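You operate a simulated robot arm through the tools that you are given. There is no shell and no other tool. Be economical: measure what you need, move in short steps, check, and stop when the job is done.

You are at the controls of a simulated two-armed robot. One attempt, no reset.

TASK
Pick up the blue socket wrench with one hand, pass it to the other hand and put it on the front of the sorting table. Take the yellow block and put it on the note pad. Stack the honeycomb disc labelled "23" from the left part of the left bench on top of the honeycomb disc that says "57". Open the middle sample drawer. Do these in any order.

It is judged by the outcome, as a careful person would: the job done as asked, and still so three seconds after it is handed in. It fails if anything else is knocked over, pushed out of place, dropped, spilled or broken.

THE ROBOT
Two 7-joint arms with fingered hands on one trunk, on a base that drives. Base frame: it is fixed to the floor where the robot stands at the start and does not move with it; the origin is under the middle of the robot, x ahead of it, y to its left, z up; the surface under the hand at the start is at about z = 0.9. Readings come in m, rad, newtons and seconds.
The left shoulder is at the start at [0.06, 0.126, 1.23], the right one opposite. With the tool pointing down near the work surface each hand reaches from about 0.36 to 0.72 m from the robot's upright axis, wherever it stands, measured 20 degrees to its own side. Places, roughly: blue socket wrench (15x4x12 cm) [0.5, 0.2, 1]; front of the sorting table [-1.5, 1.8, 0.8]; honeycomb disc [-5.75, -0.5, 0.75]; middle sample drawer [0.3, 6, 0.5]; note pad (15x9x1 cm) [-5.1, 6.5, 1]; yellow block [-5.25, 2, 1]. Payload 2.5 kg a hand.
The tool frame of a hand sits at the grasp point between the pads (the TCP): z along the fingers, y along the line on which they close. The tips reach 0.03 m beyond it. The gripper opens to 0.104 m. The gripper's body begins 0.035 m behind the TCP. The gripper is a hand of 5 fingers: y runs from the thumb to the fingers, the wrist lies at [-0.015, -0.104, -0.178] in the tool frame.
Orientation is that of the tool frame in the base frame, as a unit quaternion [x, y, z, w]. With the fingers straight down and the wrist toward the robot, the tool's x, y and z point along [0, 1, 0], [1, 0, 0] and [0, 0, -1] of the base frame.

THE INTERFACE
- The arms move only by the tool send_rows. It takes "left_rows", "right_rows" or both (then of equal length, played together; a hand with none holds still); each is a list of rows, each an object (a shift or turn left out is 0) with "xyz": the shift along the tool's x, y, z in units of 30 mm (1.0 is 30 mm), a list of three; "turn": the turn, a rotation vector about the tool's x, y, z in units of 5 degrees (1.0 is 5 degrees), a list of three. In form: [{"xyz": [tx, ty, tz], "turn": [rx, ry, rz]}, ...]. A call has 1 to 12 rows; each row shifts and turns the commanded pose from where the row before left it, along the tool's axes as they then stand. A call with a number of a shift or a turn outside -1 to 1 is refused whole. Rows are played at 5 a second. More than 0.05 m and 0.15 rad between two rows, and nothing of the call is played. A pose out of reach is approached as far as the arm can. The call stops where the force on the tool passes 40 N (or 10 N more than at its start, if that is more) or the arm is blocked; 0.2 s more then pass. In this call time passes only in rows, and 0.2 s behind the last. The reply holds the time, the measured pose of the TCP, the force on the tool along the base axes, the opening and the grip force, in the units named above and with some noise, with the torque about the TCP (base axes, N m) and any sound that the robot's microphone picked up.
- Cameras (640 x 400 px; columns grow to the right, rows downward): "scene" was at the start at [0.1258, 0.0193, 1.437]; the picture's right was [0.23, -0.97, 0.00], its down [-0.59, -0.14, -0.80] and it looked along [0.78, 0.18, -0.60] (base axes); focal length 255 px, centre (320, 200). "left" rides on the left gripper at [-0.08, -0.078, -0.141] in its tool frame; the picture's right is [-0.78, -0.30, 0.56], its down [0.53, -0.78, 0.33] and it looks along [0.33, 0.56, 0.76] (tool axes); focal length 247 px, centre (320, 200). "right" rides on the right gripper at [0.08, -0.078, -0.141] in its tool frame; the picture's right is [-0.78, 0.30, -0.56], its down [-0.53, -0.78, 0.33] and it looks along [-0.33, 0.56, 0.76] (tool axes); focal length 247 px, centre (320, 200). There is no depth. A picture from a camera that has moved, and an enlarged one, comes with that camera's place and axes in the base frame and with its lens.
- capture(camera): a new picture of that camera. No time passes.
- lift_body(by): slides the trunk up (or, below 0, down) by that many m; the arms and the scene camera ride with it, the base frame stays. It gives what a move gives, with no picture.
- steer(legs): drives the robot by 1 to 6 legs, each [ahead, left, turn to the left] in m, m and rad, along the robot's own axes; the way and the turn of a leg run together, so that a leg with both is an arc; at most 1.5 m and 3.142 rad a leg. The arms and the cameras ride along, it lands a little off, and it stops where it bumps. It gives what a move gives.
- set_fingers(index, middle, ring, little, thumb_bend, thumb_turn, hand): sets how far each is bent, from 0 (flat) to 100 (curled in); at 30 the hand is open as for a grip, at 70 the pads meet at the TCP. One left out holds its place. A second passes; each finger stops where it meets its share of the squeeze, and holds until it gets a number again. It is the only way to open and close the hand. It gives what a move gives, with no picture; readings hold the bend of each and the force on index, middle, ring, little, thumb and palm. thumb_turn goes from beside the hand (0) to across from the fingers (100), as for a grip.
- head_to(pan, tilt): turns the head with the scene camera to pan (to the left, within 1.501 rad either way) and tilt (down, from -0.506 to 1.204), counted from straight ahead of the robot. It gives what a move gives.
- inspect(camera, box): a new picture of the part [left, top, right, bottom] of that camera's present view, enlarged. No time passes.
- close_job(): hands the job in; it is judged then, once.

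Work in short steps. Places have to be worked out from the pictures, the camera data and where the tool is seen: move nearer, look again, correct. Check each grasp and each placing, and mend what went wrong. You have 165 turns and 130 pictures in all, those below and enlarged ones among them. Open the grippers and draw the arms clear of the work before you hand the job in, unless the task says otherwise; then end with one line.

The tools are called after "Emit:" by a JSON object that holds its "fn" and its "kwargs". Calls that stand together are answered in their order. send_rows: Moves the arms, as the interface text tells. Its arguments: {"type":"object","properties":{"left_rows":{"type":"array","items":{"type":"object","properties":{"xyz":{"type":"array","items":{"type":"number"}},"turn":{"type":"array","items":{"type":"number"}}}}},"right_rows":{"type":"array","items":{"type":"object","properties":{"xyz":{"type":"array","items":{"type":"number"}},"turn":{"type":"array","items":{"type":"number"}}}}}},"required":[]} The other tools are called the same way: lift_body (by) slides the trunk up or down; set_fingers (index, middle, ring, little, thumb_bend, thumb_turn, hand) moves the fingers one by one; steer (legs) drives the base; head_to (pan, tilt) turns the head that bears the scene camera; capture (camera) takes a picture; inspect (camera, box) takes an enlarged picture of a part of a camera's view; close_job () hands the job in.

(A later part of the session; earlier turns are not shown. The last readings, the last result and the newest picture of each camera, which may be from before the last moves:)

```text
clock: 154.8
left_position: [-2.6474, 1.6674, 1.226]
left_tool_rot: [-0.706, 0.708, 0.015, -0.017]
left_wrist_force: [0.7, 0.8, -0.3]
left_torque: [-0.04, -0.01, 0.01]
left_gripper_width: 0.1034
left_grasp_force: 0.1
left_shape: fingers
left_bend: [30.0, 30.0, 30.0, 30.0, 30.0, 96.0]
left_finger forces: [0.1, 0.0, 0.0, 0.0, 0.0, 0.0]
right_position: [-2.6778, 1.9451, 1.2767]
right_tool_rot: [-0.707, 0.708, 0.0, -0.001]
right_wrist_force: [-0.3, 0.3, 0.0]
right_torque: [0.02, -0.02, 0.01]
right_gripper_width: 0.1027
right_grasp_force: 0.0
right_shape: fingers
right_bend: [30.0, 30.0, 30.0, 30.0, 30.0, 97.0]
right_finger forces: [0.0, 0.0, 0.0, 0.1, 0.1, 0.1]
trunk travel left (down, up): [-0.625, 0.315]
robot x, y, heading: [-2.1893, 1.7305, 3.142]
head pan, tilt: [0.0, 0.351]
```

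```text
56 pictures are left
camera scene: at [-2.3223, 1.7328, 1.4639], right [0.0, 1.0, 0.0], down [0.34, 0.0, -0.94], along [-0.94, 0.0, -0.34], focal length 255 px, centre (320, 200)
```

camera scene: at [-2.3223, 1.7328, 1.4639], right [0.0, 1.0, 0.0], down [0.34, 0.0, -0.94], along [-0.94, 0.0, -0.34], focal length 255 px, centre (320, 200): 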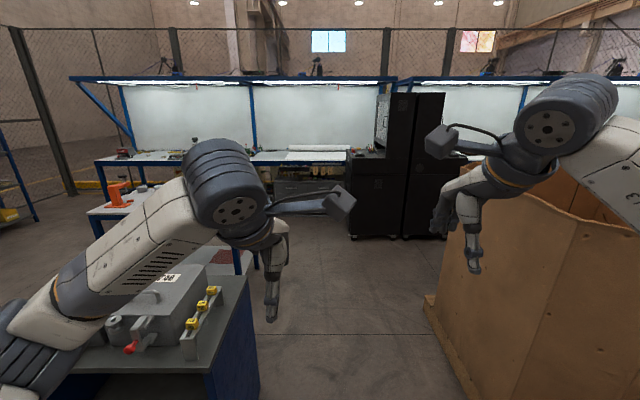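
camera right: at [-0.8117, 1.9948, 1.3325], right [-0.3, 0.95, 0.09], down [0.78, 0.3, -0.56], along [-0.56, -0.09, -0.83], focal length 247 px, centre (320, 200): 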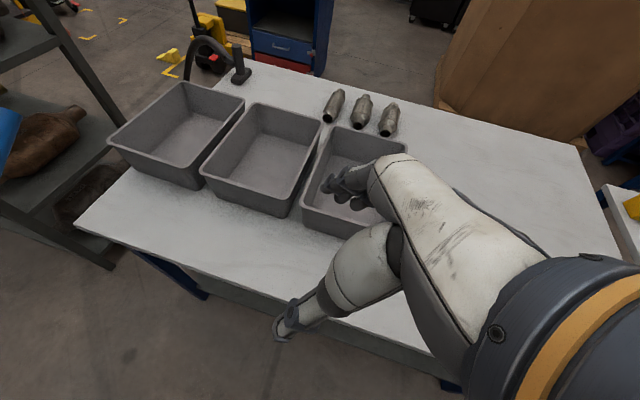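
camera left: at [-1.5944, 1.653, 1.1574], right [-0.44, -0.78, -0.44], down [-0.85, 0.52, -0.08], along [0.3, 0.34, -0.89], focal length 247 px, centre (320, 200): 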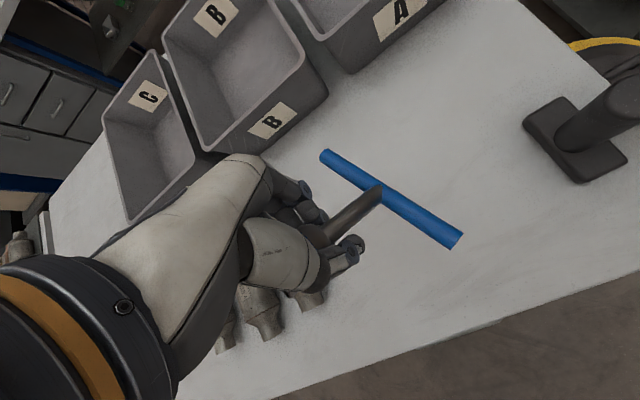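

The passage between the cart (y<1.48) and the carton (y>2.5) is clear. I'll go along y≈1.97 to x≈−4.0.

Emit:
{"fn": "steer", "kwargs": {"legs": [[0, -0.24, 0], [1.2, 0, 0], [0.7, 0, 0]]}}

Emit:
{"fn": "head_to", "kwargs": {"pan": 0.0, "tilt": 0.35}}

Emit:
{"fn": "capture", "kwargs": {"camera": "scene"}}

Emit:
{"fn": "head_to", "kwargs": {"pan": 0.9, "tilt": 0.35}}

Emit:
{"fn": "capture", "kwargs": {"camera": "scene"}}

```text
clock: 165.8
left_position: [-4.565, 1.8908, 1.2263]
left_tool_rot: [0.71, -0.704, -0.014, 0.016]
left_wrist_force: [-0.7, -0.6, -0.1]
left_torque: [-0.01, -0.03, 0.0]
left_gripper_width: 0.1031
left_grasp_force: 0.2
left_shape: fingers
left_bend: [30.0, 30.0, 30.0, 30.0, 30.0, 96.0]
left_finger forces: [0.1, 0.0, 0.0, 0.0, 0.0, 0.0]
right_position: [-4.5966, 2.1678, 1.2768]
right_tool_rot: [0.71, -0.704, -0.001, 0.0]
right_wrist_force: [-0.6, 0.5, -0.7]
right_torque: [0.02, -0.03, 0.02]
right_gripper_width: 0.1029
right_grasp_force: 0.1
right_shape: fingers
right_bend: [30.0, 30.0, 30.0, 30.0, 30.0, 97.0]
right_finger forces: [0.0, 0.0, 0.1, 0.0, 0.0, 0.1]
trunk travel left (down, up): [-0.625, 0.315]
robot x, y, heading: [-4.1103, 1.9594, -3.129]
head pan, tilt: [0.0, 0.351]
```

```text
clock: 166.4
left_position: [-4.5651, 1.8905, 1.226]
left_tool_rot: [0.709, -0.705, -0.014, 0.016]
left_wrist_force: [0.0, 1.6, -0.8]
left_torque: [-0.03, 0.0, 0.04]
left_gripper_width: 0.1036
left_grasp_force: 0.0
left_shape: fingers
left_bend: [30.0, 30.0, 30.0, 30.0, 30.0, 96.0]
left_finger forces: [0.1, 0.1, 0.1, 0.1, 0.0, 0.0]
right_position: [-4.5959, 2.168, 1.2768]
right_tool_rot: [0.71, -0.704, 0.0, 0.0]
right_wrist_force: [-0.6, -0.5, 0.7]
right_torque: [0.02, -0.02, 0.02]
right_gripper_width: 0.1031
right_grasp_force: 0.1
right_shape: fingers
right_bend: [30.0, 30.0, 30.0, 30.0, 30.0, 97.0]
right_finger forces: [0.0, 0.0, 0.0, 0.0, 0.1, 0.0]
trunk travel left (down, up): [-0.625, 0.315]
robot x, y, heading: [-4.1099, 1.9662, -3.133]
head pan, tilt: [0.0, 0.351]
```

```text
55 pictures are left
camera scene: at [-4.2404, 1.9596, 1.464], right [-0.01, 1.0, 0.0], down [0.34, 0.0, -0.94], along [-0.94, -0.01, -0.34], focal length 255 px, centre (320, 200)
```

scene: 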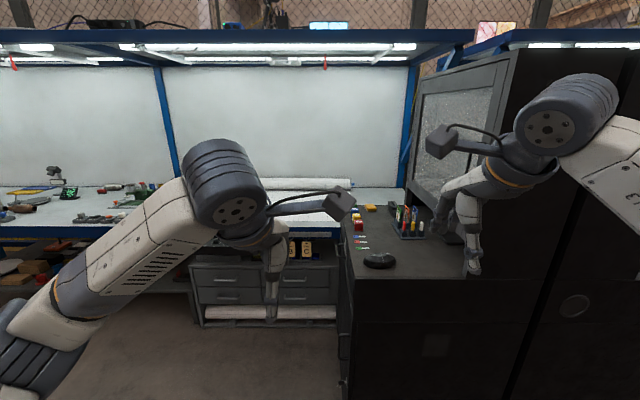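

```text
clock: 167.6
left_position: [-4.5648, 1.8901, 1.2262]
left_tool_rot: [0.71, -0.704, -0.015, 0.016]
left_wrist_force: [-0.3, -0.5, 0.5]
left_torque: [0.04, 0.01, -0.03]
left_gripper_width: 0.1035
left_grasp_force: 0.0
left_shape: fingers
left_bend: [30.0, 30.0, 30.0, 30.0, 30.0, 96.0]
left_finger forces: [0.0, 0.1, 0.1, 0.0, 0.0, 0.0]
right_position: [-4.5964, 2.1683, 1.2774]
right_tool_rot: [0.71, -0.704, 0.0, 0.0]
right_wrist_force: [0.9, -0.7, 0.6]
right_torque: [-0.03, -0.02, 0.0]
right_gripper_width: 0.1032
right_grasp_force: 0.1
right_shape: fingers
right_bend: [30.0, 30.0, 30.0, 30.0, 30.0, 97.0]
right_finger forces: [0.0, 0.1, 0.1, 0.0, 0.0, 0.0]
trunk travel left (down, up): [-0.625, 0.315]
robot x, y, heading: [-4.1118, 1.9611, -3.134]
head pan, tilt: [0.901, 0.351]
```

```text
54 pictures are left
camera scene: at [-4.2048, 1.887, 1.4639], right [-0.79, 0.62, 0.0], down [0.21, 0.27, -0.94], along [-0.58, -0.74, -0.34], focal length 255 px, centre (320, 200)
```

scene: 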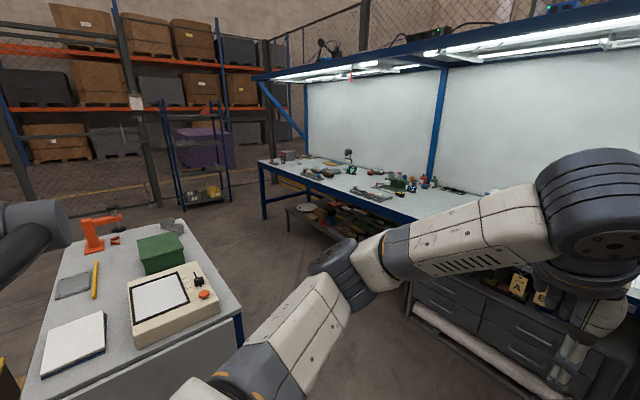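

The black console desk ahead holds small coloured blocks. I'll zoom in on them.

Emit:
{"fn": "head_to", "kwargs": {"pan": 0.0, "tilt": 0.45}}

Emit:
{"fn": "inspect", "kwargs": {"camera": "scene", "box": [320, 140, 480, 240]}}

```text
clock: 168.8
left_position: [-4.5652, 1.8912, 1.2264]
left_tool_rot: [0.709, -0.705, -0.015, 0.016]
left_wrist_force: [-0.5, 0.4, -0.5]
left_torque: [-0.01, 0.01, -0.01]
left_gripper_width: 0.1034
left_grasp_force: 0.1
left_shape: fingers
left_bend: [30.0, 30.0, 30.0, 30.0, 30.0, 96.0]
left_finger forces: [0.1, 0.0, 0.0, 0.0, 0.0, 0.0]
right_position: [-4.5974, 2.1683, 1.2762]
right_tool_rot: [0.709, -0.705, 0.0, 0.0]
right_wrist_force: [-0.2, 0.6, 0.2]
right_torque: [0.02, 0.01, 0.0]
right_gripper_width: 0.1032
right_grasp_force: 0.0
right_shape: fingers
right_bend: [30.0, 30.0, 30.0, 30.0, 30.0, 97.0]
right_finger forces: [0.0, 0.0, 0.0, 0.1, 0.0, 0.0]
trunk travel left (down, up): [-0.625, 0.315]
robot x, y, heading: [-4.1073, 1.9624, -3.13]
head pan, tilt: [0.0, 0.45]
```

```text
4.00 times, centred on (400, 190) of scene
camera zoom: at [-4.2393, 1.9595, 1.4547], right [-0.01, 1.0, 0.0], down [0.44, 0.0, -0.9], along [-0.9, -0.01, -0.44], focal length 1021 px, centre (0, 240)
```

zoom: 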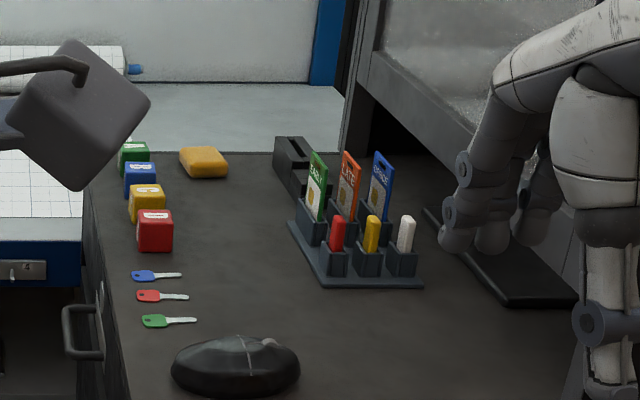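

The target is the cube in the row of coloured cubes at about (−5.3, 2.1). I'll do the discs first and drive along the lane to the left part of the left bench.

Emit:
{"fn": "steer", "kwargs": {"legs": [[0, 0, 1.56], [0.5, -0.84, 0], [1.0, 0, 0], [0.75, 0, 0]]}}

Emit:
{"fn": "head_to", "kwargs": {"pan": -1.2, "tilt": 0.5}}

Emit:
{"fn": "capture", "kwargs": {"camera": "scene"}}

```text
clock: 186.2
left_position: [-4.8947, -0.7361, 1.2268]
left_tool_rot: [1.0, -0.001, 0.001, 0.022]
left_wrist_force: [-0.1, 0.3, 0.1]
left_torque: [0.05, -0.02, -0.02]
left_gripper_width: 0.1033
left_grasp_force: 0.1
left_shape: fingers
left_bend: [30.0, 30.0, 30.0, 30.0, 30.0, 96.0]
left_finger forces: [0.0, 0.1, 0.0, 0.0, 0.1, 0.0]
right_position: [-5.1736, -0.7649, 1.2764]
right_tool_rot: [1.0, -0.001, 0.0, 0.0]
right_wrist_force: [0.9, -0.9, -1.0]
right_torque: [-0.01, 0.0, -0.01]
right_gripper_width: 0.1028
right_grasp_force: 0.0
right_shape: fingers
right_bend: [30.0, 30.0, 30.0, 30.0, 30.0, 97.0]
right_finger forces: [0.0, 0.0, 0.0, 0.0, 0.1, 0.0]
trunk travel left (down, up): [-0.625, 0.315]
robot x, y, heading: [-4.9655, -0.2808, -1.573]
head pan, tilt: [0.0, 0.45]
```

```text
clock: 187.6
left_position: [-4.8951, -0.7351, 1.2255]
left_tool_rot: [1.0, -0.001, 0.0, 0.022]
left_wrist_force: [-0.2, -0.4, -0.1]
left_torque: [-0.01, -0.01, -0.01]
left_gripper_width: 0.1035
left_grasp_force: 0.1
left_shape: fingers
left_bend: [30.0, 30.0, 30.0, 30.0, 30.0, 96.0]
left_finger forces: [0.0, 0.0, 0.0, 0.1, 0.1, 0.0]
right_position: [-5.1731, -0.7644, 1.2772]
right_tool_rot: [1.0, -0.001, 0.0, 0.001]
right_wrist_force: [-0.6, 0.1, 0.7]
right_torque: [0.0, -0.04, 0.0]
right_gripper_width: 0.1031
right_grasp_force: 0.1
right_shape: fingers
right_bend: [30.0, 30.0, 30.0, 30.0, 30.0, 97.0]
right_finger forces: [0.0, 0.1, 0.1, 0.0, 0.0, 0.1]
trunk travel left (down, up): [-0.625, 0.315]
robot x, y, heading: [-4.9649, -0.2802, -1.567]
head pan, tilt: [-1.201, 0.499]
```

```text
52 pictures are left
camera scene: at [-5.0459, -0.3518, 1.4503], right [-0.36, 0.93, 0.0], down [0.45, 0.17, -0.88], along [-0.82, -0.32, -0.48], focal length 255 px, centre (320, 200)
```

scene: 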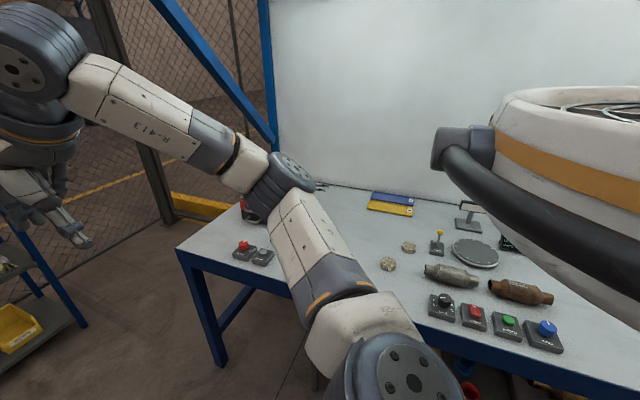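

I can see small round discs near the middle. I'll zoom in.

Emit:
{"fn": "inspect", "kwargs": {"camera": "scene", "box": [340, 190, 560, 328]}}

```text
2.90 times, centred on (450, 259) of scene
camera zoom: at [-5.0459, -0.3518, 1.4503], right [-0.36, 0.93, 0.0], down [0.45, 0.17, -0.88], along [-0.82, -0.32, -0.48], focal length 740 px, centre (-57, 29)
```

zoom: 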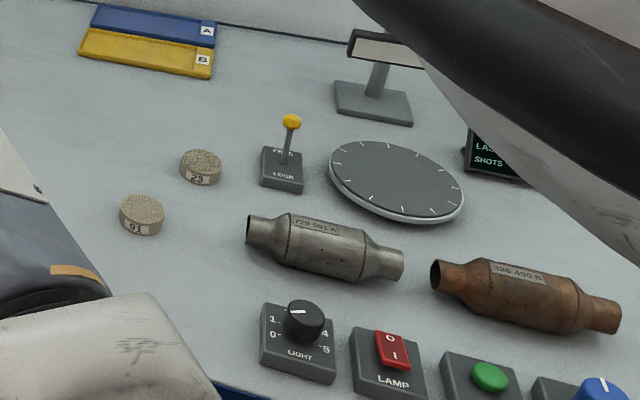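

Disc "23" is at about (−5.93, −0.32), next to "91". I'll turn to face the bench and look for "57".

Emit:
{"fn": "steer", "kwargs": {"legs": [[0, 0, -1.57]]}}

Emit:
{"fn": "head_to", "kwargs": {"pan": -0.5, "tilt": 0.45}}

Emit:
{"fn": "capture", "kwargs": {"camera": "scene"}}

```text
clock: 191.8
left_position: [-5.4184, -0.3493, 1.2251]
left_tool_rot: [0.71, -0.704, -0.014, 0.017]
left_wrist_force: [0.1, 0.3, -0.2]
left_torque: [0.02, 0.0, 0.03]
left_gripper_width: 0.1034
left_grasp_force: 0.1
left_shape: fingers
left_bend: [30.0, 30.0, 30.0, 30.0, 30.0, 96.0]
left_finger forces: [0.0, 0.0, 0.0, 0.1, 0.0, 0.1]
right_position: [-5.4511, -0.072, 1.2769]
right_tool_rot: [0.71, -0.704, 0.0, 0.0]
right_wrist_force: [0.0, 0.8, -0.2]
right_torque: [0.02, 0.0, 0.01]
right_gripper_width: 0.1027
right_grasp_force: 0.1
right_shape: fingers
right_bend: [30.0, 30.0, 30.0, 30.0, 30.0, 97.0]
right_finger forces: [0.1, 0.0, 0.0, 0.0, 0.1, 0.0]
trunk travel left (down, up): [-0.625, 0.315]
robot x, y, heading: [-4.9615, -0.2755, -3.135]
head pan, tilt: [-1.201, 0.499]
```

```text
clock: 192.8
left_position: [-5.4178, -0.3487, 1.2252]
left_tool_rot: [0.709, -0.705, -0.015, 0.016]
left_wrist_force: [0.1, 0.1, 0.5]
left_torque: [0.01, -0.03, 0.02]
left_gripper_width: 0.1035
left_grasp_force: 0.1
left_shape: fingers
left_bend: [30.0, 30.0, 30.0, 30.0, 30.0, 96.0]
left_finger forces: [0.0, 0.0, 0.0, 0.1, 0.1, 0.0]
right_position: [-5.4513, -0.0722, 1.2771]
right_tool_rot: [0.71, -0.704, -0.001, 0.001]
right_wrist_force: [-0.4, -0.1, 0.0]
right_torque: [0.05, 0.01, -0.02]
right_gripper_width: 0.1027
right_grasp_force: 0.1
right_shape: fingers
right_bend: [30.0, 30.0, 30.0, 30.0, 30.0, 97.0]
right_finger forces: [0.0, 0.0, 0.0, 0.1, 0.0, 0.0]
trunk travel left (down, up): [-0.625, 0.315]
robot x, y, heading: [-4.9614, -0.279, -3.13]
head pan, tilt: [-0.499, 0.45]
```

```text
50 pictures are left
camera scene: at [-5.082, -0.2358, 1.4547], right [0.47, 0.88, 0.0], down [0.38, -0.21, -0.9], along [-0.79, 0.43, -0.44], focal length 255 px, centre (320, 200)
```

scene: 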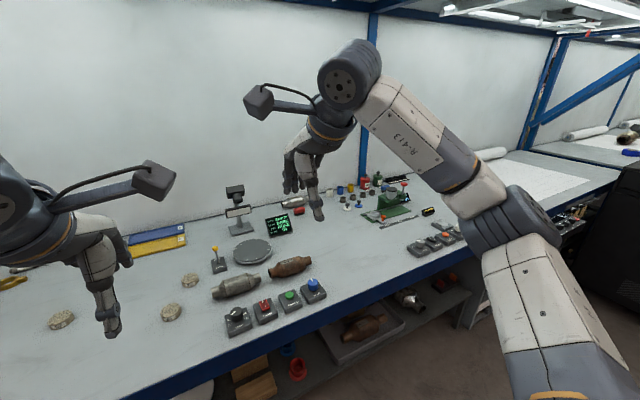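

There's a third disc further left. I'll zoom in on it.

Emit:
{"fn": "head_to", "kwargs": {"pan": 0.15, "tilt": 0.7}}

Emit:
{"fn": "capture", "kwargs": {"camera": "scene"}}

```text
clock: 193.9
left_position: [-5.4195, -0.35, 1.2265]
left_tool_rot: [0.709, -0.705, -0.015, 0.016]
left_wrist_force: [-0.2, -1.1, -1.0]
left_torque: [-0.02, 0.0, -0.02]
left_gripper_width: 0.1033
left_grasp_force: 0.1
left_shape: fingers
left_bend: [30.0, 30.0, 30.0, 30.0, 30.0, 96.0]
left_finger forces: [0.0, 0.0, 0.0, 0.1, 0.1, 0.0]
right_position: [-5.4516, -0.0722, 1.2769]
right_tool_rot: [0.711, -0.703, 0.0, 0.001]
right_wrist_force: [0.6, -0.2, 0.1]
right_torque: [-0.04, 0.01, 0.0]
right_gripper_width: 0.1028
right_grasp_force: 0.0
right_shape: fingers
right_bend: [30.0, 30.0, 30.0, 30.0, 30.0, 97.0]
right_finger forces: [0.0, 0.0, 0.0, 0.0, 0.0, 0.1]
trunk travel left (down, up): [-0.625, 0.315]
robot x, y, heading: [-4.9656, -0.2793, -3.132]
head pan, tilt: [0.15, 0.7]
```

```text
49 pictures are left
camera scene: at [-5.0849, -0.2925, 1.4326], right [-0.16, 0.99, 0.0], down [0.64, 0.1, -0.77], along [-0.76, -0.12, -0.64], focal length 255 px, centre (320, 200)
```

scene: 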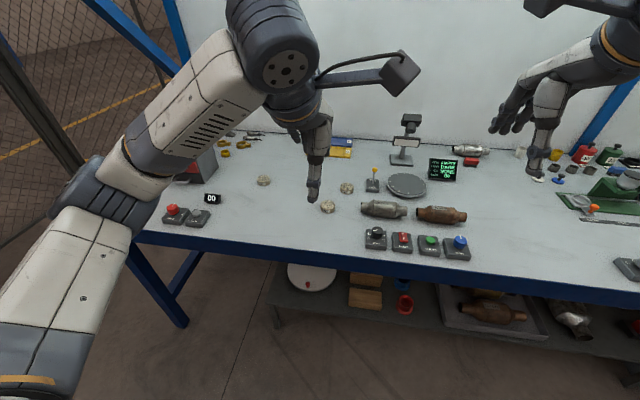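

Emit:
{"fn": "inspect", "kwargs": {"camera": "scene", "box": [190, 120, 430, 270]}}

```text
2.67 times, centred on (310, 195) of scene
camera zoom: at [-5.0849, -0.2925, 1.4326], right [-0.16, 0.99, 0.0], down [0.64, 0.1, -0.77], along [-0.76, -0.12, -0.64], focal length 681 px, centre (347, 213)
```

zoom: 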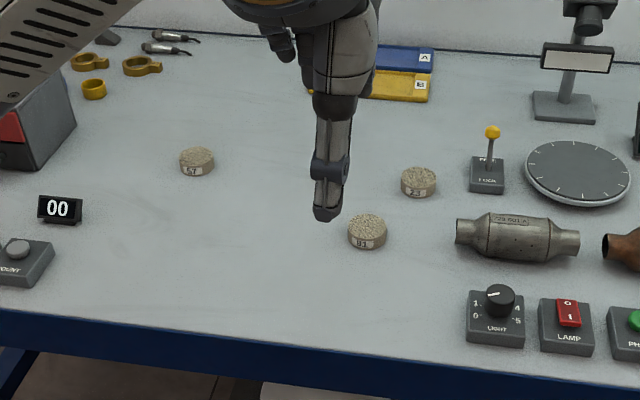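

Discs located: "23" ≈ (−5.954, −0.315) and "57" ≈ (−5.952, −0.680). I'll drive closer, offset so "23" is in the left hand's zone, and lower the trunk.

Emit:
{"fn": "steer", "kwargs": {"legs": [[0, -0.164, 0], [0.32, 0, 0]]}}

Emit:
{"fn": "lift_body", "kwargs": {"by": -0.12}}

Emit:
{"fn": "send_rows", "kwargs": {"left_rows": [{"xyz": [0.6, 0.9, 0]}, {"xyz": [0.6, 0.9, 0]}, {"xyz": [0.6, 0.9, 0]}, {"xyz": [0.6, 0.9, 0]}, {"xyz": [0.6, 0.9, 0]}, {"xyz": [0.6, 0.9, 0]}, {"xyz": [0.6, 0.9, 0]}]}}

Emit:
{"fn": "head_to", "kwargs": {"pan": 0.2, "tilt": 0.75}}

Emit:
{"fn": "capture", "kwargs": {"camera": "scene"}}

Emit:
{"fn": "capture", "kwargs": {"camera": "left"}}

```text
clock: 197.0
left_position: [-5.7361, -0.1881, 1.2261]
left_tool_rot: [0.709, -0.705, -0.014, 0.016]
left_wrist_force: [-1.0, -0.2, 0.6]
left_torque: [0.04, -0.04, 0.0]
left_gripper_width: 0.1034
left_grasp_force: 0.0
left_shape: fingers
left_bend: [30.0, 30.0, 30.0, 30.0, 30.0, 96.0]
left_finger forces: [0.0, 0.1, 0.1, 0.0, 0.0, 0.0]
right_position: [-5.7688, 0.0903, 1.277]
right_tool_rot: [0.709, -0.705, 0.0, 0.001]
right_wrist_force: [-0.2, 1.1, -1.0]
right_torque: [0.0, -0.03, 0.0]
right_gripper_width: 0.1029
right_grasp_force: 0.0
right_shape: fingers
right_bend: [30.0, 30.0, 30.0, 30.0, 30.0, 97.0]
right_finger forces: [0.0, 0.1, 0.1, 0.0, 0.1, 0.0]
trunk travel left (down, up): [-0.625, 0.315]
robot x, y, heading: [-5.2841, -0.1175, -3.134]
head pan, tilt: [0.15, 0.7]
```

```text
clock: 198.5
left_position: [-5.7362, -0.1866, 1.1052]
left_tool_rot: [0.709, -0.705, -0.015, 0.016]
left_wrist_force: [0.7, -0.1, -0.7]
left_torque: [-0.01, 0.02, 0.0]
left_gripper_width: 0.1032
left_grasp_force: 0.0
left_shape: fingers
left_bend: [30.0, 30.0, 30.0, 30.0, 30.0, 96.0]
left_finger forces: [0.0, 0.1, 0.1, 0.1, 0.0, 0.1]
right_position: [-5.7689, 0.091, 1.1575]
right_tool_rot: [0.709, -0.705, 0.0, 0.001]
right_wrist_force: [0.0, 0.2, 0.6]
right_torque: [0.02, -0.03, 0.03]
right_gripper_width: 0.103
right_grasp_force: 0.0
right_shape: fingers
right_bend: [30.0, 30.0, 30.0, 30.0, 30.0, 97.0]
right_finger forces: [0.0, 0.1, 0.0, 0.0, 0.0, 0.1]
trunk travel left (down, up): [-0.505, 0.435]
robot x, y, heading: [-5.279, -0.1194, -3.137]
head pan, tilt: [0.15, 0.7]
```

```text
clock: 200.1
left_position: [-5.9241, -0.3131, 1.1152]
left_tool_rot: [0.707, -0.707, -0.016, 0.016]
left_wrist_force: [0.2, -0.1, 0.4]
left_torque: [-0.01, -0.04, -0.01]
left_gripper_width: 0.1032
left_grasp_force: 0.0
left_shape: fingers
left_bend: [30.0, 30.0, 30.0, 30.0, 30.0, 96.0]
left_finger forces: [0.0, 0.0, 0.0, 0.0, 0.1, 0.0]
right_position: [-5.767, 0.0906, 1.1564]
right_tool_rot: [0.709, -0.705, -0.001, 0.002]
right_wrist_force: [-0.1, 0.3, -0.3]
right_torque: [-0.02, 0.01, 0.0]
right_gripper_width: 0.1031
right_grasp_force: 0.1
right_shape: fingers
right_bend: [30.0, 30.0, 30.0, 30.0, 30.0, 97.0]
right_finger forces: [0.0, 0.0, 0.0, 0.1, 0.0, 0.0]
trunk travel left (down, up): [-0.505, 0.435]
robot x, y, heading: [-5.2781, -0.1151, -3.137]
head pan, tilt: [0.15, 0.7]
```

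```text
clock: 200.7
left_position: [-5.924, -0.3125, 1.114]
left_tool_rot: [0.708, -0.706, -0.014, 0.016]
left_wrist_force: [-0.7, -0.4, 0.0]
left_torque: [-0.04, 0.02, -0.01]
left_gripper_width: 0.1035
left_grasp_force: 0.0
left_shape: fingers
left_bend: [30.0, 30.0, 30.0, 30.0, 30.0, 96.0]
left_finger forces: [0.0, 0.0, 0.0, 0.0, 0.0, 0.0]
right_position: [-5.7672, 0.0906, 1.1555]
right_tool_rot: [0.709, -0.706, -0.001, 0.001]
right_wrist_force: [-0.5, 0.5, 1.4]
right_torque: [-0.01, -0.01, -0.02]
right_gripper_width: 0.103
right_grasp_force: 0.0
right_shape: fingers
right_bend: [30.0, 30.0, 30.0, 30.0, 30.0, 97.0]
right_finger forces: [0.0, 0.1, 0.0, 0.0, 0.0, 0.1]
trunk travel left (down, up): [-0.505, 0.435]
robot x, y, heading: [-5.2749, -0.1156, -3.138]
head pan, tilt: [0.201, 0.75]
```

```text
47 pictures are left
camera scene: at [-5.3997, -0.1348, 1.3083], right [-0.2, 0.98, 0.0], down [0.67, 0.14, -0.73], along [-0.72, -0.15, -0.68], focal length 255 px, centre (320, 200)
```

scene: 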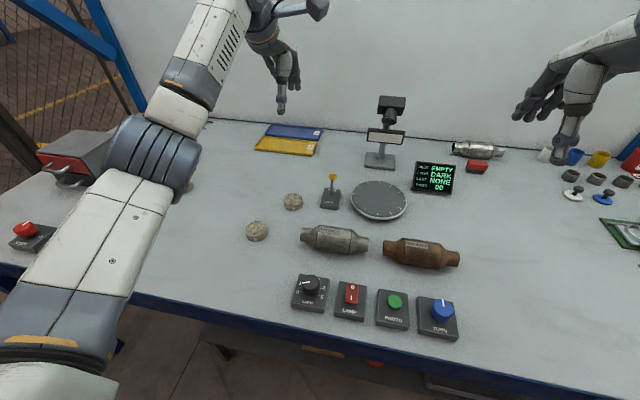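

```text
46 pictures are left
camera left: at [-5.8403, -0.2329, 1.2516], right [0.27, 0.78, -0.57], down [0.76, -0.53, -0.37], along [-0.59, -0.34, -0.74], focal length 247 px, centre (320, 200)
```

left: 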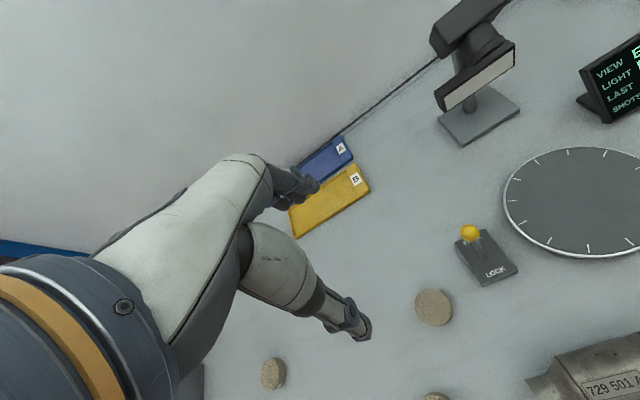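

Stereo gives disc "23" at (−5.890, −0.311, 0.83) and "57" at (−5.888, −0.645), with the bench top at ≈0.82. I'll lower towards "23".

Emit:
{"fn": "send_rows", "kwargs": {"left_rows": [{"xyz": [0.1, -0.75, 0.5]}, {"xyz": [0, -0.75, 0.5]}, {"xyz": [0, 0, 0.95]}, {"xyz": [0, 0, 0.95]}, {"xyz": [0, 0, 0.95]}, {"xyz": [0, 0, 0.95]}, {"xyz": [0, 0, 0.95]}, {"xyz": [0, 0, 0.95]}]}}

Emit:
{"fn": "capture", "kwargs": {"camera": "scene"}}

Emit:
{"fn": "inspect", "kwargs": {"camera": "left", "box": [280, 160, 520, 310]}}

```text
clock: 202.5
left_position: [-5.8868, -0.317, 0.9113]
left_tool_rot: [0.708, -0.705, -0.016, 0.016]
left_wrist_force: [0.0, -0.8, 0.2]
left_torque: [-0.02, 0.01, 0.01]
left_gripper_width: 0.1032
left_grasp_force: 0.0
left_shape: fingers
left_bend: [30.0, 30.0, 30.0, 30.0, 30.0, 96.0]
left_finger forces: [0.0, 0.1, 0.1, 0.0, 0.0, 0.1]
right_position: [-5.7684, 0.0904, 1.1577]
right_tool_rot: [0.709, -0.706, 0.0, 0.001]
right_wrist_force: [0.1, -0.5, -0.2]
right_torque: [0.01, 0.01, 0.01]
right_gripper_width: 0.1027
right_grasp_force: 0.1
right_shape: fingers
right_bend: [30.0, 30.0, 30.0, 30.0, 30.0, 97.0]
right_finger forces: [0.0, 0.1, 0.0, 0.0, 0.0, 0.0]
trunk travel left (down, up): [-0.505, 0.435]
robot x, y, heading: [-5.2824, -0.1153, -3.14]
head pan, tilt: [0.201, 0.75]
```

```text
45 pictures are left
camera scene: at [-5.3997, -0.1349, 1.3083], right [-0.2, 0.98, 0.0], down [0.67, 0.14, -0.73], along [-0.72, -0.15, -0.68], focal length 255 px, centre (320, 200)
```

scene: 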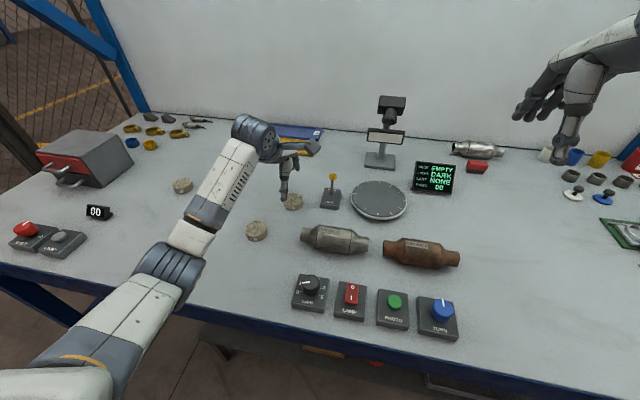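

```text
2.67 times, centred on (400, 235) of left
camera zoom: at [-5.8049, -0.2371, 1.0479], right [0.27, 0.78, -0.57], down [0.76, -0.53, -0.37], along [-0.59, -0.34, -0.74], focal length 659 px, centre (107, 107)
```

zoom: 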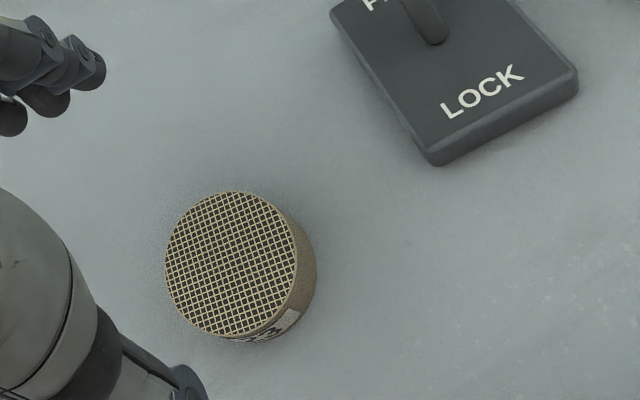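

Aligned on the disc. I'll lower the last 6.3 cm and close.

Emit:
{"fn": "send_rows", "kwargs": {"left_rows": [{"xyz": [-0.1, 0, 1]}, {"xyz": [0, 0, 0.7]}, {"xyz": [0, 0, 0.4]}]}}

Emit:
{"fn": "inspect", "kwargs": {"camera": "scene", "box": [220, 130, 380, 230]}}

```text
clock: 203.3
left_position: [-5.8907, -0.313, 0.8493]
left_tool_rot: [0.709, -0.705, -0.016, 0.016]
left_wrist_force: [0.0, 0.3, 0.4]
left_torque: [0.0, 0.01, 0.02]
left_gripper_width: 0.1033
left_grasp_force: 0.2
left_shape: fingers
left_bend: [30.0, 30.0, 30.0, 30.0, 30.0, 96.0]
left_finger forces: [0.0, 0.1, 0.1, 0.1, 0.0, 0.1]
right_position: [-5.7669, 0.0908, 1.1565]
right_tool_rot: [0.71, -0.704, -0.001, 0.0]
right_wrist_force: [0.2, 0.4, 0.1]
right_torque: [-0.01, 0.01, 0.0]
right_gripper_width: 0.103
right_grasp_force: 0.1
right_shape: fingers
right_bend: [30.0, 30.0, 30.0, 30.0, 30.0, 97.0]
right_finger forces: [0.0, 0.0, 0.0, 0.0, 0.0, 0.0]
trunk travel left (down, up): [-0.505, 0.435]
robot x, y, heading: [-5.2786, -0.1167, -3.137]
head pan, tilt: [0.201, 0.75]
```

```text
4.00 times, centred on (300, 180) of scene
camera zoom: at [-5.3997, -0.1348, 1.3083], right [-0.2, 0.98, 0.0], down [0.67, 0.14, -0.73], along [-0.72, -0.15, -0.68], focal length 1021 px, centre (400, 280)
```

zoom: 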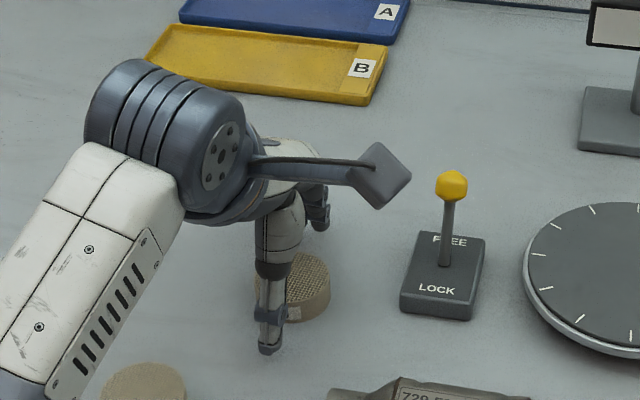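

I'll nudge 8 mm toward the disc centre, then close gently.

Emit:
{"fn": "send_rows", "kwargs": {"left_rows": [{"xyz": [-0.27, 0, 0.05]}]}}

Emit:
{"fn": "set_fingers", "kwargs": {"hand": "left", "index": 62, "middle": 62, "ring": 62, "little": 45, "thumb_bend": 62}}

Emit:
{"fn": "inspect", "kwargs": {"camera": "scene", "box": [220, 130, 380, 230]}}

Emit:
{"fn": "inspect", "kwargs": {"camera": "left", "box": [280, 160, 520, 310]}}

```text
clock: 203.7
left_position: [-5.89, -0.3042, 0.8469]
left_tool_rot: [0.708, -0.706, -0.015, 0.016]
left_wrist_force: [0.2, -0.1, -0.6]
left_torque: [-0.04, 0.01, 0.0]
left_gripper_width: 0.1035
left_grasp_force: 0.2
left_shape: fingers
left_bend: [30.0, 30.0, 30.0, 30.0, 30.0, 96.0]
left_finger forces: [0.1, 0.1, 0.0, 0.0, 0.0, 0.0]
right_position: [-5.768, 0.0908, 1.1566]
right_tool_rot: [0.709, -0.705, -0.001, 0.0]
right_wrist_force: [0.7, 0.2, -0.3]
right_torque: [-0.01, -0.02, -0.02]
right_gripper_width: 0.1027
right_grasp_force: 0.1
right_shape: fingers
right_bend: [30.0, 30.0, 30.0, 30.0, 30.0, 97.0]
right_finger forces: [0.0, 0.0, 0.1, 0.0, 0.0, 0.0]
trunk travel left (down, up): [-0.505, 0.435]
robot x, y, heading: [-5.2791, -0.1173, -3.132]
head pan, tilt: [0.201, 0.75]
```

```text
clock: 204.7
left_position: [-5.8914, -0.3047, 0.8467]
left_tool_rot: [0.708, -0.706, -0.014, 0.016]
left_wrist_force: [-0.6, 0.0, -0.3]
left_torque: [0.01, 0.0, 0.03]
left_gripper_width: 0.0423
left_grasp_force: 9.3
left_shape: fingers
left_bend: [57.0, 56.0, 60.0, 45.0, 52.0, 98.0]
left_finger forces: [3.0, 5.2, 1.1, 0.0, 9.5, 0.0]
right_position: [-5.7681, 0.0909, 1.157]
right_tool_rot: [0.709, -0.705, -0.001, 0.001]
right_wrist_force: [0.2, 0.0, 1.1]
right_torque: [0.02, -0.01, -0.02]
right_gripper_width: 0.1029
right_grasp_force: 0.1
right_shape: fingers
right_bend: [30.0, 30.0, 30.0, 30.0, 30.0, 97.0]
right_finger forces: [0.1, 0.1, 0.0, 0.0, 0.0, 0.1]
trunk travel left (down, up): [-0.505, 0.435]
robot x, y, heading: [-5.2767, -0.1166, -3.137]
head pan, tilt: [0.201, 0.75]
```

```text
4.00 times, centred on (300, 180) of scene
camera zoom: at [-5.3997, -0.1348, 1.3083], right [-0.2, 0.98, 0.0], down [0.67, 0.14, -0.73], along [-0.72, -0.15, -0.68], focal length 1021 px, centre (400, 280)
```

zoom: 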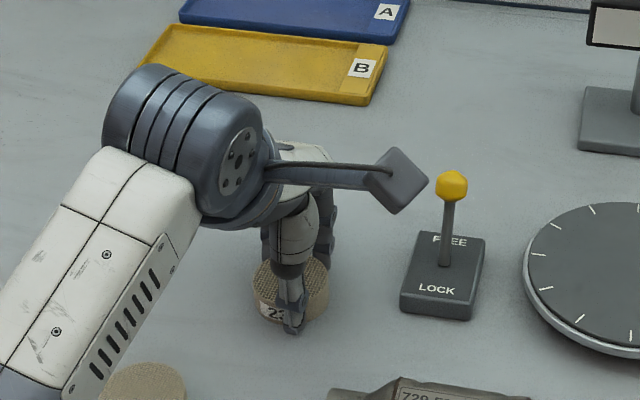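

```text
2.67 times, centred on (400, 235) of left
camera zoom: at [-5.8075, -0.2253, 0.984], right [0.27, 0.78, -0.57], down [0.76, -0.53, -0.37], along [-0.59, -0.34, -0.74], focal length 659 px, centre (107, 107)
```

zoom: 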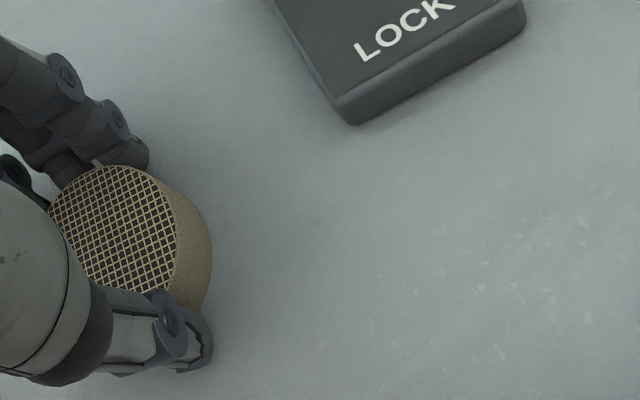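

The disc is gripped by thumb, index and middle at 42 mm. I'll firm up slightly and lift.

Emit:
{"fn": "set_fingers", "kwargs": {"hand": "left", "index": 65, "middle": 65, "ring": 65, "thumb_bend": 64}}

Emit:
{"fn": "send_rows", "kwargs": {"left_rows": [{"xyz": [0, 0, -0.5]}, {"xyz": [0, 0, -0.9]}, {"xyz": [0, 0, -0.9]}, {"xyz": [0, 0, -0.9]}, {"xyz": [0, 0, -0.9]}]}}

Emit:
{"fn": "inspect", "kwargs": {"camera": "scene", "box": [150, 120, 390, 270]}}

Emit:
{"fn": "inspect", "kwargs": {"camera": "left", "box": [200, 200, 440, 350]}}

```text
clock: 205.7
left_position: [-5.8898, -0.3051, 0.8466]
left_tool_rot: [0.709, -0.705, -0.015, 0.016]
left_wrist_force: [-0.1, 0.5, -0.2]
left_torque: [0.02, 0.02, 0.01]
left_gripper_width: 0.0417
left_grasp_force: 12.1
left_shape: fingers
left_bend: [59.0, 59.0, 63.0, 45.0, 52.0, 98.0]
left_finger forces: [4.1, 6.2, 2.1, 0.0, 11.9, 0.0]
right_position: [-5.7685, 0.0904, 1.1562]
right_tool_rot: [0.709, -0.705, -0.001, 0.001]
right_wrist_force: [-0.3, 0.6, -1.0]
right_torque: [0.03, -0.03, 0.0]
right_gripper_width: 0.1029
right_grasp_force: 0.0
right_shape: fingers
right_bend: [30.0, 30.0, 30.0, 30.0, 30.0, 97.0]
right_finger forces: [0.0, 0.0, 0.1, 0.0, 0.0, 0.0]
trunk travel left (down, up): [-0.505, 0.435]
robot x, y, heading: [-5.2782, -0.115, -3.137]
head pan, tilt: [0.201, 0.75]
```

```text
clock: 206.9
left_position: [-5.8859, -0.3054, 0.9712]
left_tool_rot: [0.708, -0.706, -0.015, 0.016]
left_wrist_force: [-0.5, 0.7, 0.6]
left_torque: [-0.01, -0.01, -0.04]
left_gripper_width: 0.0416
left_grasp_force: 12.1
left_shape: fingers
left_bend: [59.0, 59.0, 63.0, 45.0, 52.0, 98.0]
left_finger forces: [4.0, 6.1, 2.1, 0.1, 11.7, 0.1]
right_position: [-5.7672, 0.0903, 1.1561]
right_tool_rot: [0.709, -0.706, -0.001, 0.001]
right_wrist_force: [1.0, 0.3, 0.9]
right_torque: [-0.01, 0.0, 0.0]
right_gripper_width: 0.1028
right_grasp_force: 0.0
right_shape: fingers
right_bend: [30.0, 30.0, 30.0, 30.0, 30.0, 97.0]
right_finger forces: [0.1, 0.0, 0.0, 0.0, 0.0, 0.0]
trunk travel left (down, up): [-0.505, 0.435]
robot x, y, heading: [-5.2798, -0.1168, -3.136]
head pan, tilt: [0.201, 0.75]
```

```text
2.67 times, centred on (270, 195) of scene
camera zoom: at [-5.3996, -0.1348, 1.3083], right [-0.2, 0.98, 0.0], down [0.67, 0.14, -0.73], along [-0.72, -0.15, -0.68], focal length 681 px, centre (453, 213)
```

zoom: 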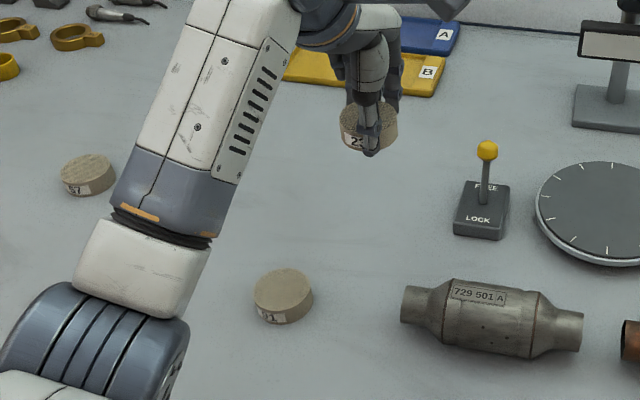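

```text
2.67 times, centred on (320, 275) of left
camera zoom: at [-5.8024, -0.2252, 1.108], right [0.27, 0.78, -0.57], down [0.76, -0.53, -0.37], along [-0.59, -0.34, -0.74], focal length 659 px, centre (320, 0)
```

zoom: 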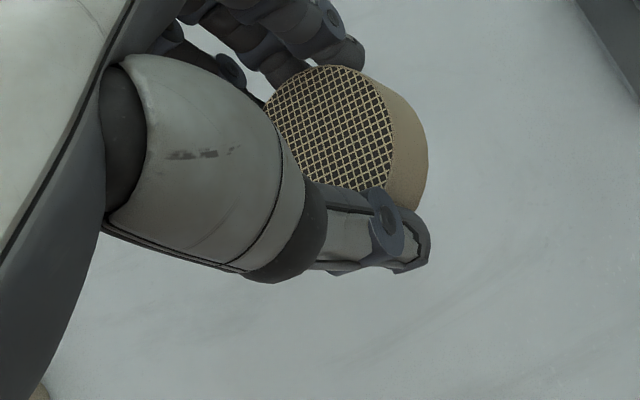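

Disc "23" is in hand. I'll raise the trunk a little for clearance and slide the base 0.335 m left, towards "57".

Emit:
{"fn": "lift_body", "kwargs": {"by": 0.06}}

Emit:
{"fn": "steer", "kwargs": {"legs": [[0, 0.335, 0]]}}

Emit:
{"fn": "capture", "kwargs": {"camera": "scene"}}

Emit:
{"fn": "capture", "kwargs": {"camera": "left"}}

```text
clock: 207.9
left_position: [-5.8865, -0.3049, 1.0305]
left_tool_rot: [0.709, -0.705, -0.015, 0.016]
left_wrist_force: [0.5, -0.9, 0.0]
left_torque: [0.04, 0.02, -0.04]
left_gripper_width: 0.0418
left_grasp_force: 11.8
left_shape: fingers
left_bend: [59.0, 59.0, 63.0, 45.0, 52.0, 98.0]
left_finger forces: [3.9, 6.2, 2.1, 0.1, 11.7, 0.0]
right_position: [-5.7693, 0.0903, 1.2159]
right_tool_rot: [0.709, -0.705, 0.0, 0.001]
right_wrist_force: [0.4, -0.2, 0.7]
right_torque: [-0.01, -0.01, -0.01]
right_gripper_width: 0.103
right_grasp_force: 0.1
right_shape: fingers
right_bend: [30.0, 30.0, 30.0, 30.0, 30.0, 97.0]
right_finger forces: [0.0, 0.0, 0.1, 0.0, 0.0, 0.0]
trunk travel left (down, up): [-0.565, 0.375]
robot x, y, heading: [-5.2828, -0.1151, -3.138]
head pan, tilt: [0.201, 0.75]
```

```text
clock: 210.1
left_position: [-5.8842, -0.6396, 1.0302]
left_tool_rot: [0.709, -0.705, -0.015, 0.015]
left_wrist_force: [-0.1, 0.2, 0.2]
left_torque: [0.0, 0.0, 0.0]
left_gripper_width: 0.0416
left_grasp_force: 12.3
left_shape: fingers
left_bend: [59.0, 59.0, 63.0, 45.0, 52.0, 98.0]
left_finger forces: [3.9, 6.3, 2.2, 0.0, 11.7, 0.1]
right_position: [-5.7656, -0.2426, 1.2164]
right_tool_rot: [0.709, -0.706, 0.0, 0.0]
right_wrist_force: [0.8, -0.1, -0.1]
right_torque: [-0.01, -0.03, -0.03]
right_gripper_width: 0.1028
right_grasp_force: 0.1
right_shape: fingers
right_bend: [30.0, 30.0, 30.0, 30.0, 30.0, 97.0]
right_finger forces: [0.1, 0.1, 0.0, 0.0, 0.0, 0.0]
trunk travel left (down, up): [-0.565, 0.375]
robot x, y, heading: [-5.2794, -0.4493, -3.132]
head pan, tilt: [0.201, 0.75]
```

```text
38 pictures are left
camera scene: at [-5.3981, -0.4682, 1.3683], right [-0.2, 0.98, 0.0], down [0.67, 0.14, -0.73], along [-0.72, -0.15, -0.68], focal length 255 px, centre (320, 200)
```

scene: 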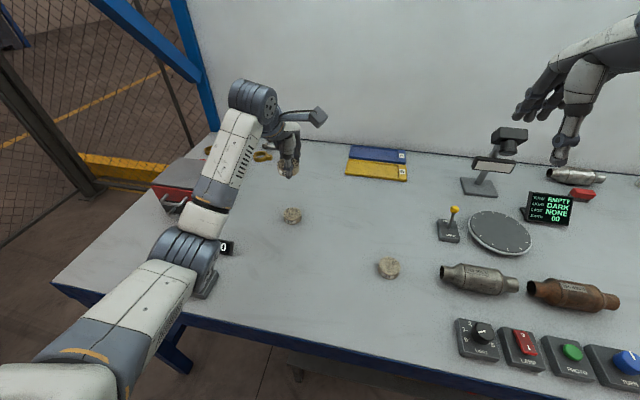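

```text
37 pictures are left
camera left: at [-5.801, -0.5586, 1.1676], right [0.27, 0.78, -0.57], down [0.76, -0.53, -0.37], along [-0.59, -0.34, -0.74], focal length 247 px, centre (320, 200)
```

left: 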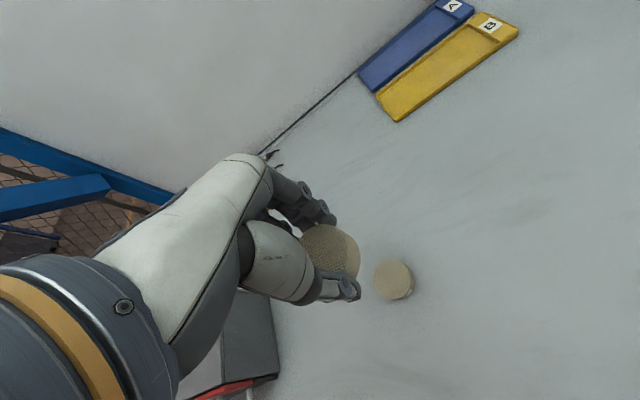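

Disc "57" is at (−5.889, −0.653). I'll align the held disc above it and come down most of the way.

Emit:
{"fn": "send_rows", "kwargs": {"left_rows": [{"xyz": [0.5, 0.2, 0.3]}, {"xyz": [0, 0, 0.9]}, {"xyz": [0, 0, 0.9]}, {"xyz": [0, 0, 0.9]}, {"xyz": [0, 0, 0.9]}]}}

Emit:
{"fn": "inspect", "kwargs": {"camera": "scene", "box": [210, 150, 370, 250]}}

Emit:
{"fn": "inspect", "kwargs": {"camera": "left", "box": [260, 190, 460, 315]}}

```text
clock: 211.3
left_position: [-5.8956, -0.6525, 0.9127]
left_tool_rot: [0.709, -0.705, -0.015, 0.016]
left_wrist_force: [-0.4, 0.1, -0.1]
left_torque: [0.01, 0.02, -0.03]
left_gripper_width: 0.0415
left_grasp_force: 11.9
left_shape: fingers
left_bend: [59.0, 59.0, 63.0, 45.0, 52.0, 98.0]
left_finger forces: [3.9, 6.1, 2.3, 0.0, 11.6, 0.0]
right_position: [-5.7661, -0.2421, 1.2164]
right_tool_rot: [0.709, -0.705, -0.001, 0.0]
right_wrist_force: [0.4, 0.4, 0.1]
right_torque: [0.02, 0.0, 0.03]
right_gripper_width: 0.1029
right_grasp_force: 0.1
right_shape: fingers
right_bend: [30.0, 30.0, 30.0, 30.0, 30.0, 97.0]
right_finger forces: [0.0, 0.0, 0.0, 0.1, 0.0, 0.0]
trunk travel left (down, up): [-0.565, 0.375]
robot x, y, heading: [-5.278, -0.4523, -3.141]
head pan, tilt: [0.201, 0.75]
```

```text
4.00 times, centred on (290, 200) of scene
camera zoom: at [-5.3982, -0.4678, 1.3683], right [-0.2, 0.98, 0.0], down [0.67, 0.14, -0.73], along [-0.72, -0.15, -0.68], focal length 1021 px, centre (440, 200)
```

zoom: 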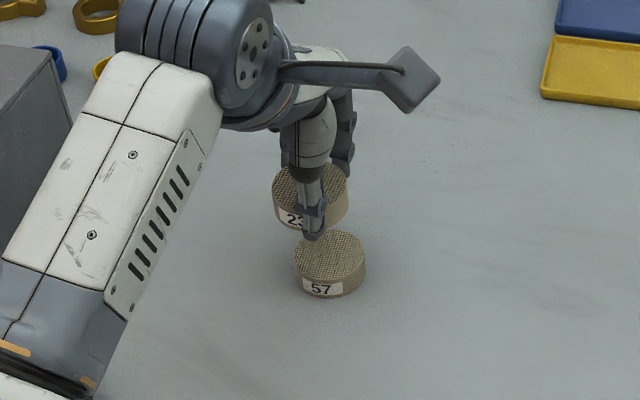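

```text
3.20 times, centred on (360, 252) of left
camera zoom: at [-5.8125, -0.5739, 1.0497], right [0.27, 0.78, -0.57], down [0.76, -0.53, -0.37], along [-0.59, -0.34, -0.74], focal length 790 px, centre (192, 32)
```

zoom: 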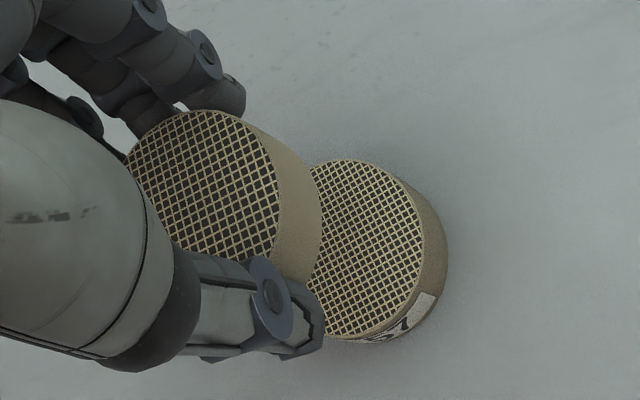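

Both views show I need about 8 mm in +y. I'll correct and lower to just above contact.

Emit:
{"fn": "send_rows", "kwargs": {"left_rows": [{"xyz": [-0.27, -0.15, 0.5]}, {"xyz": [0, 0, 0.5]}, {"xyz": [0, 0, 0.3]}, {"xyz": [0, 0, 0.1]}]}}

Emit:
{"fn": "inspect", "kwargs": {"camera": "scene", "box": [250, 170, 346, 230]}}

Emit:
{"fn": "inspect", "kwargs": {"camera": "left", "box": [260, 190, 460, 315]}}

```text
clock: 212.3
left_position: [-5.892, -0.645, 0.8719]
left_tool_rot: [0.709, -0.705, -0.015, 0.016]
left_wrist_force: [-0.8, 0.2, 0.0]
left_torque: [0.0, 0.0, 0.01]
left_gripper_width: 0.0413
left_grasp_force: 12.3
left_shape: fingers
left_bend: [59.0, 59.0, 63.0, 45.0, 52.0, 98.0]
left_finger forces: [3.9, 6.1, 2.2, 0.0, 11.5, 0.0]
right_position: [-5.7663, -0.2413, 1.2162]
right_tool_rot: [0.709, -0.705, -0.001, 0.001]
right_wrist_force: [-0.2, -0.6, 0.9]
right_torque: [-0.02, -0.02, -0.01]
right_gripper_width: 0.1029
right_grasp_force: 0.1
right_shape: fingers
right_bend: [30.0, 30.0, 30.0, 30.0, 30.0, 97.0]
right_finger forces: [0.0, 0.1, 0.0, 0.1, 0.0, 0.1]
trunk travel left (down, up): [-0.565, 0.375]
robot x, y, heading: [-5.2785, -0.4493, -3.138]
head pan, tilt: [0.201, 0.75]
```

```text
6.67 times, centred on (298, 200) of scene
camera zoom: at [-5.3981, -0.4677, 1.3683], right [-0.2, 0.98, 0.0], down [0.67, 0.14, -0.73], along [-0.72, -0.15, -0.68], focal length 1702 px, centre (467, 200)
```

zoom: 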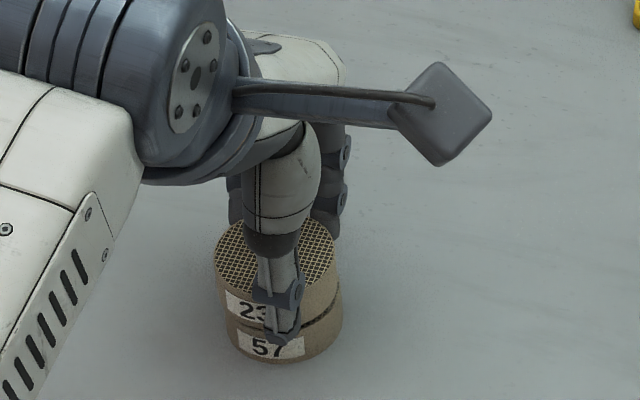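

```text
3.20 times, centred on (360, 252) of left
camera zoom: at [-5.8093, -0.5653, 1.0087], right [0.27, 0.78, -0.57], down [0.76, -0.53, -0.37], along [-0.59, -0.34, -0.74], focal length 790 px, centre (192, 32)
```

zoom: 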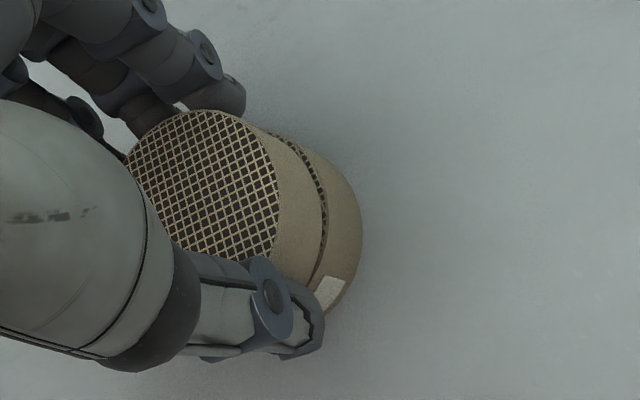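

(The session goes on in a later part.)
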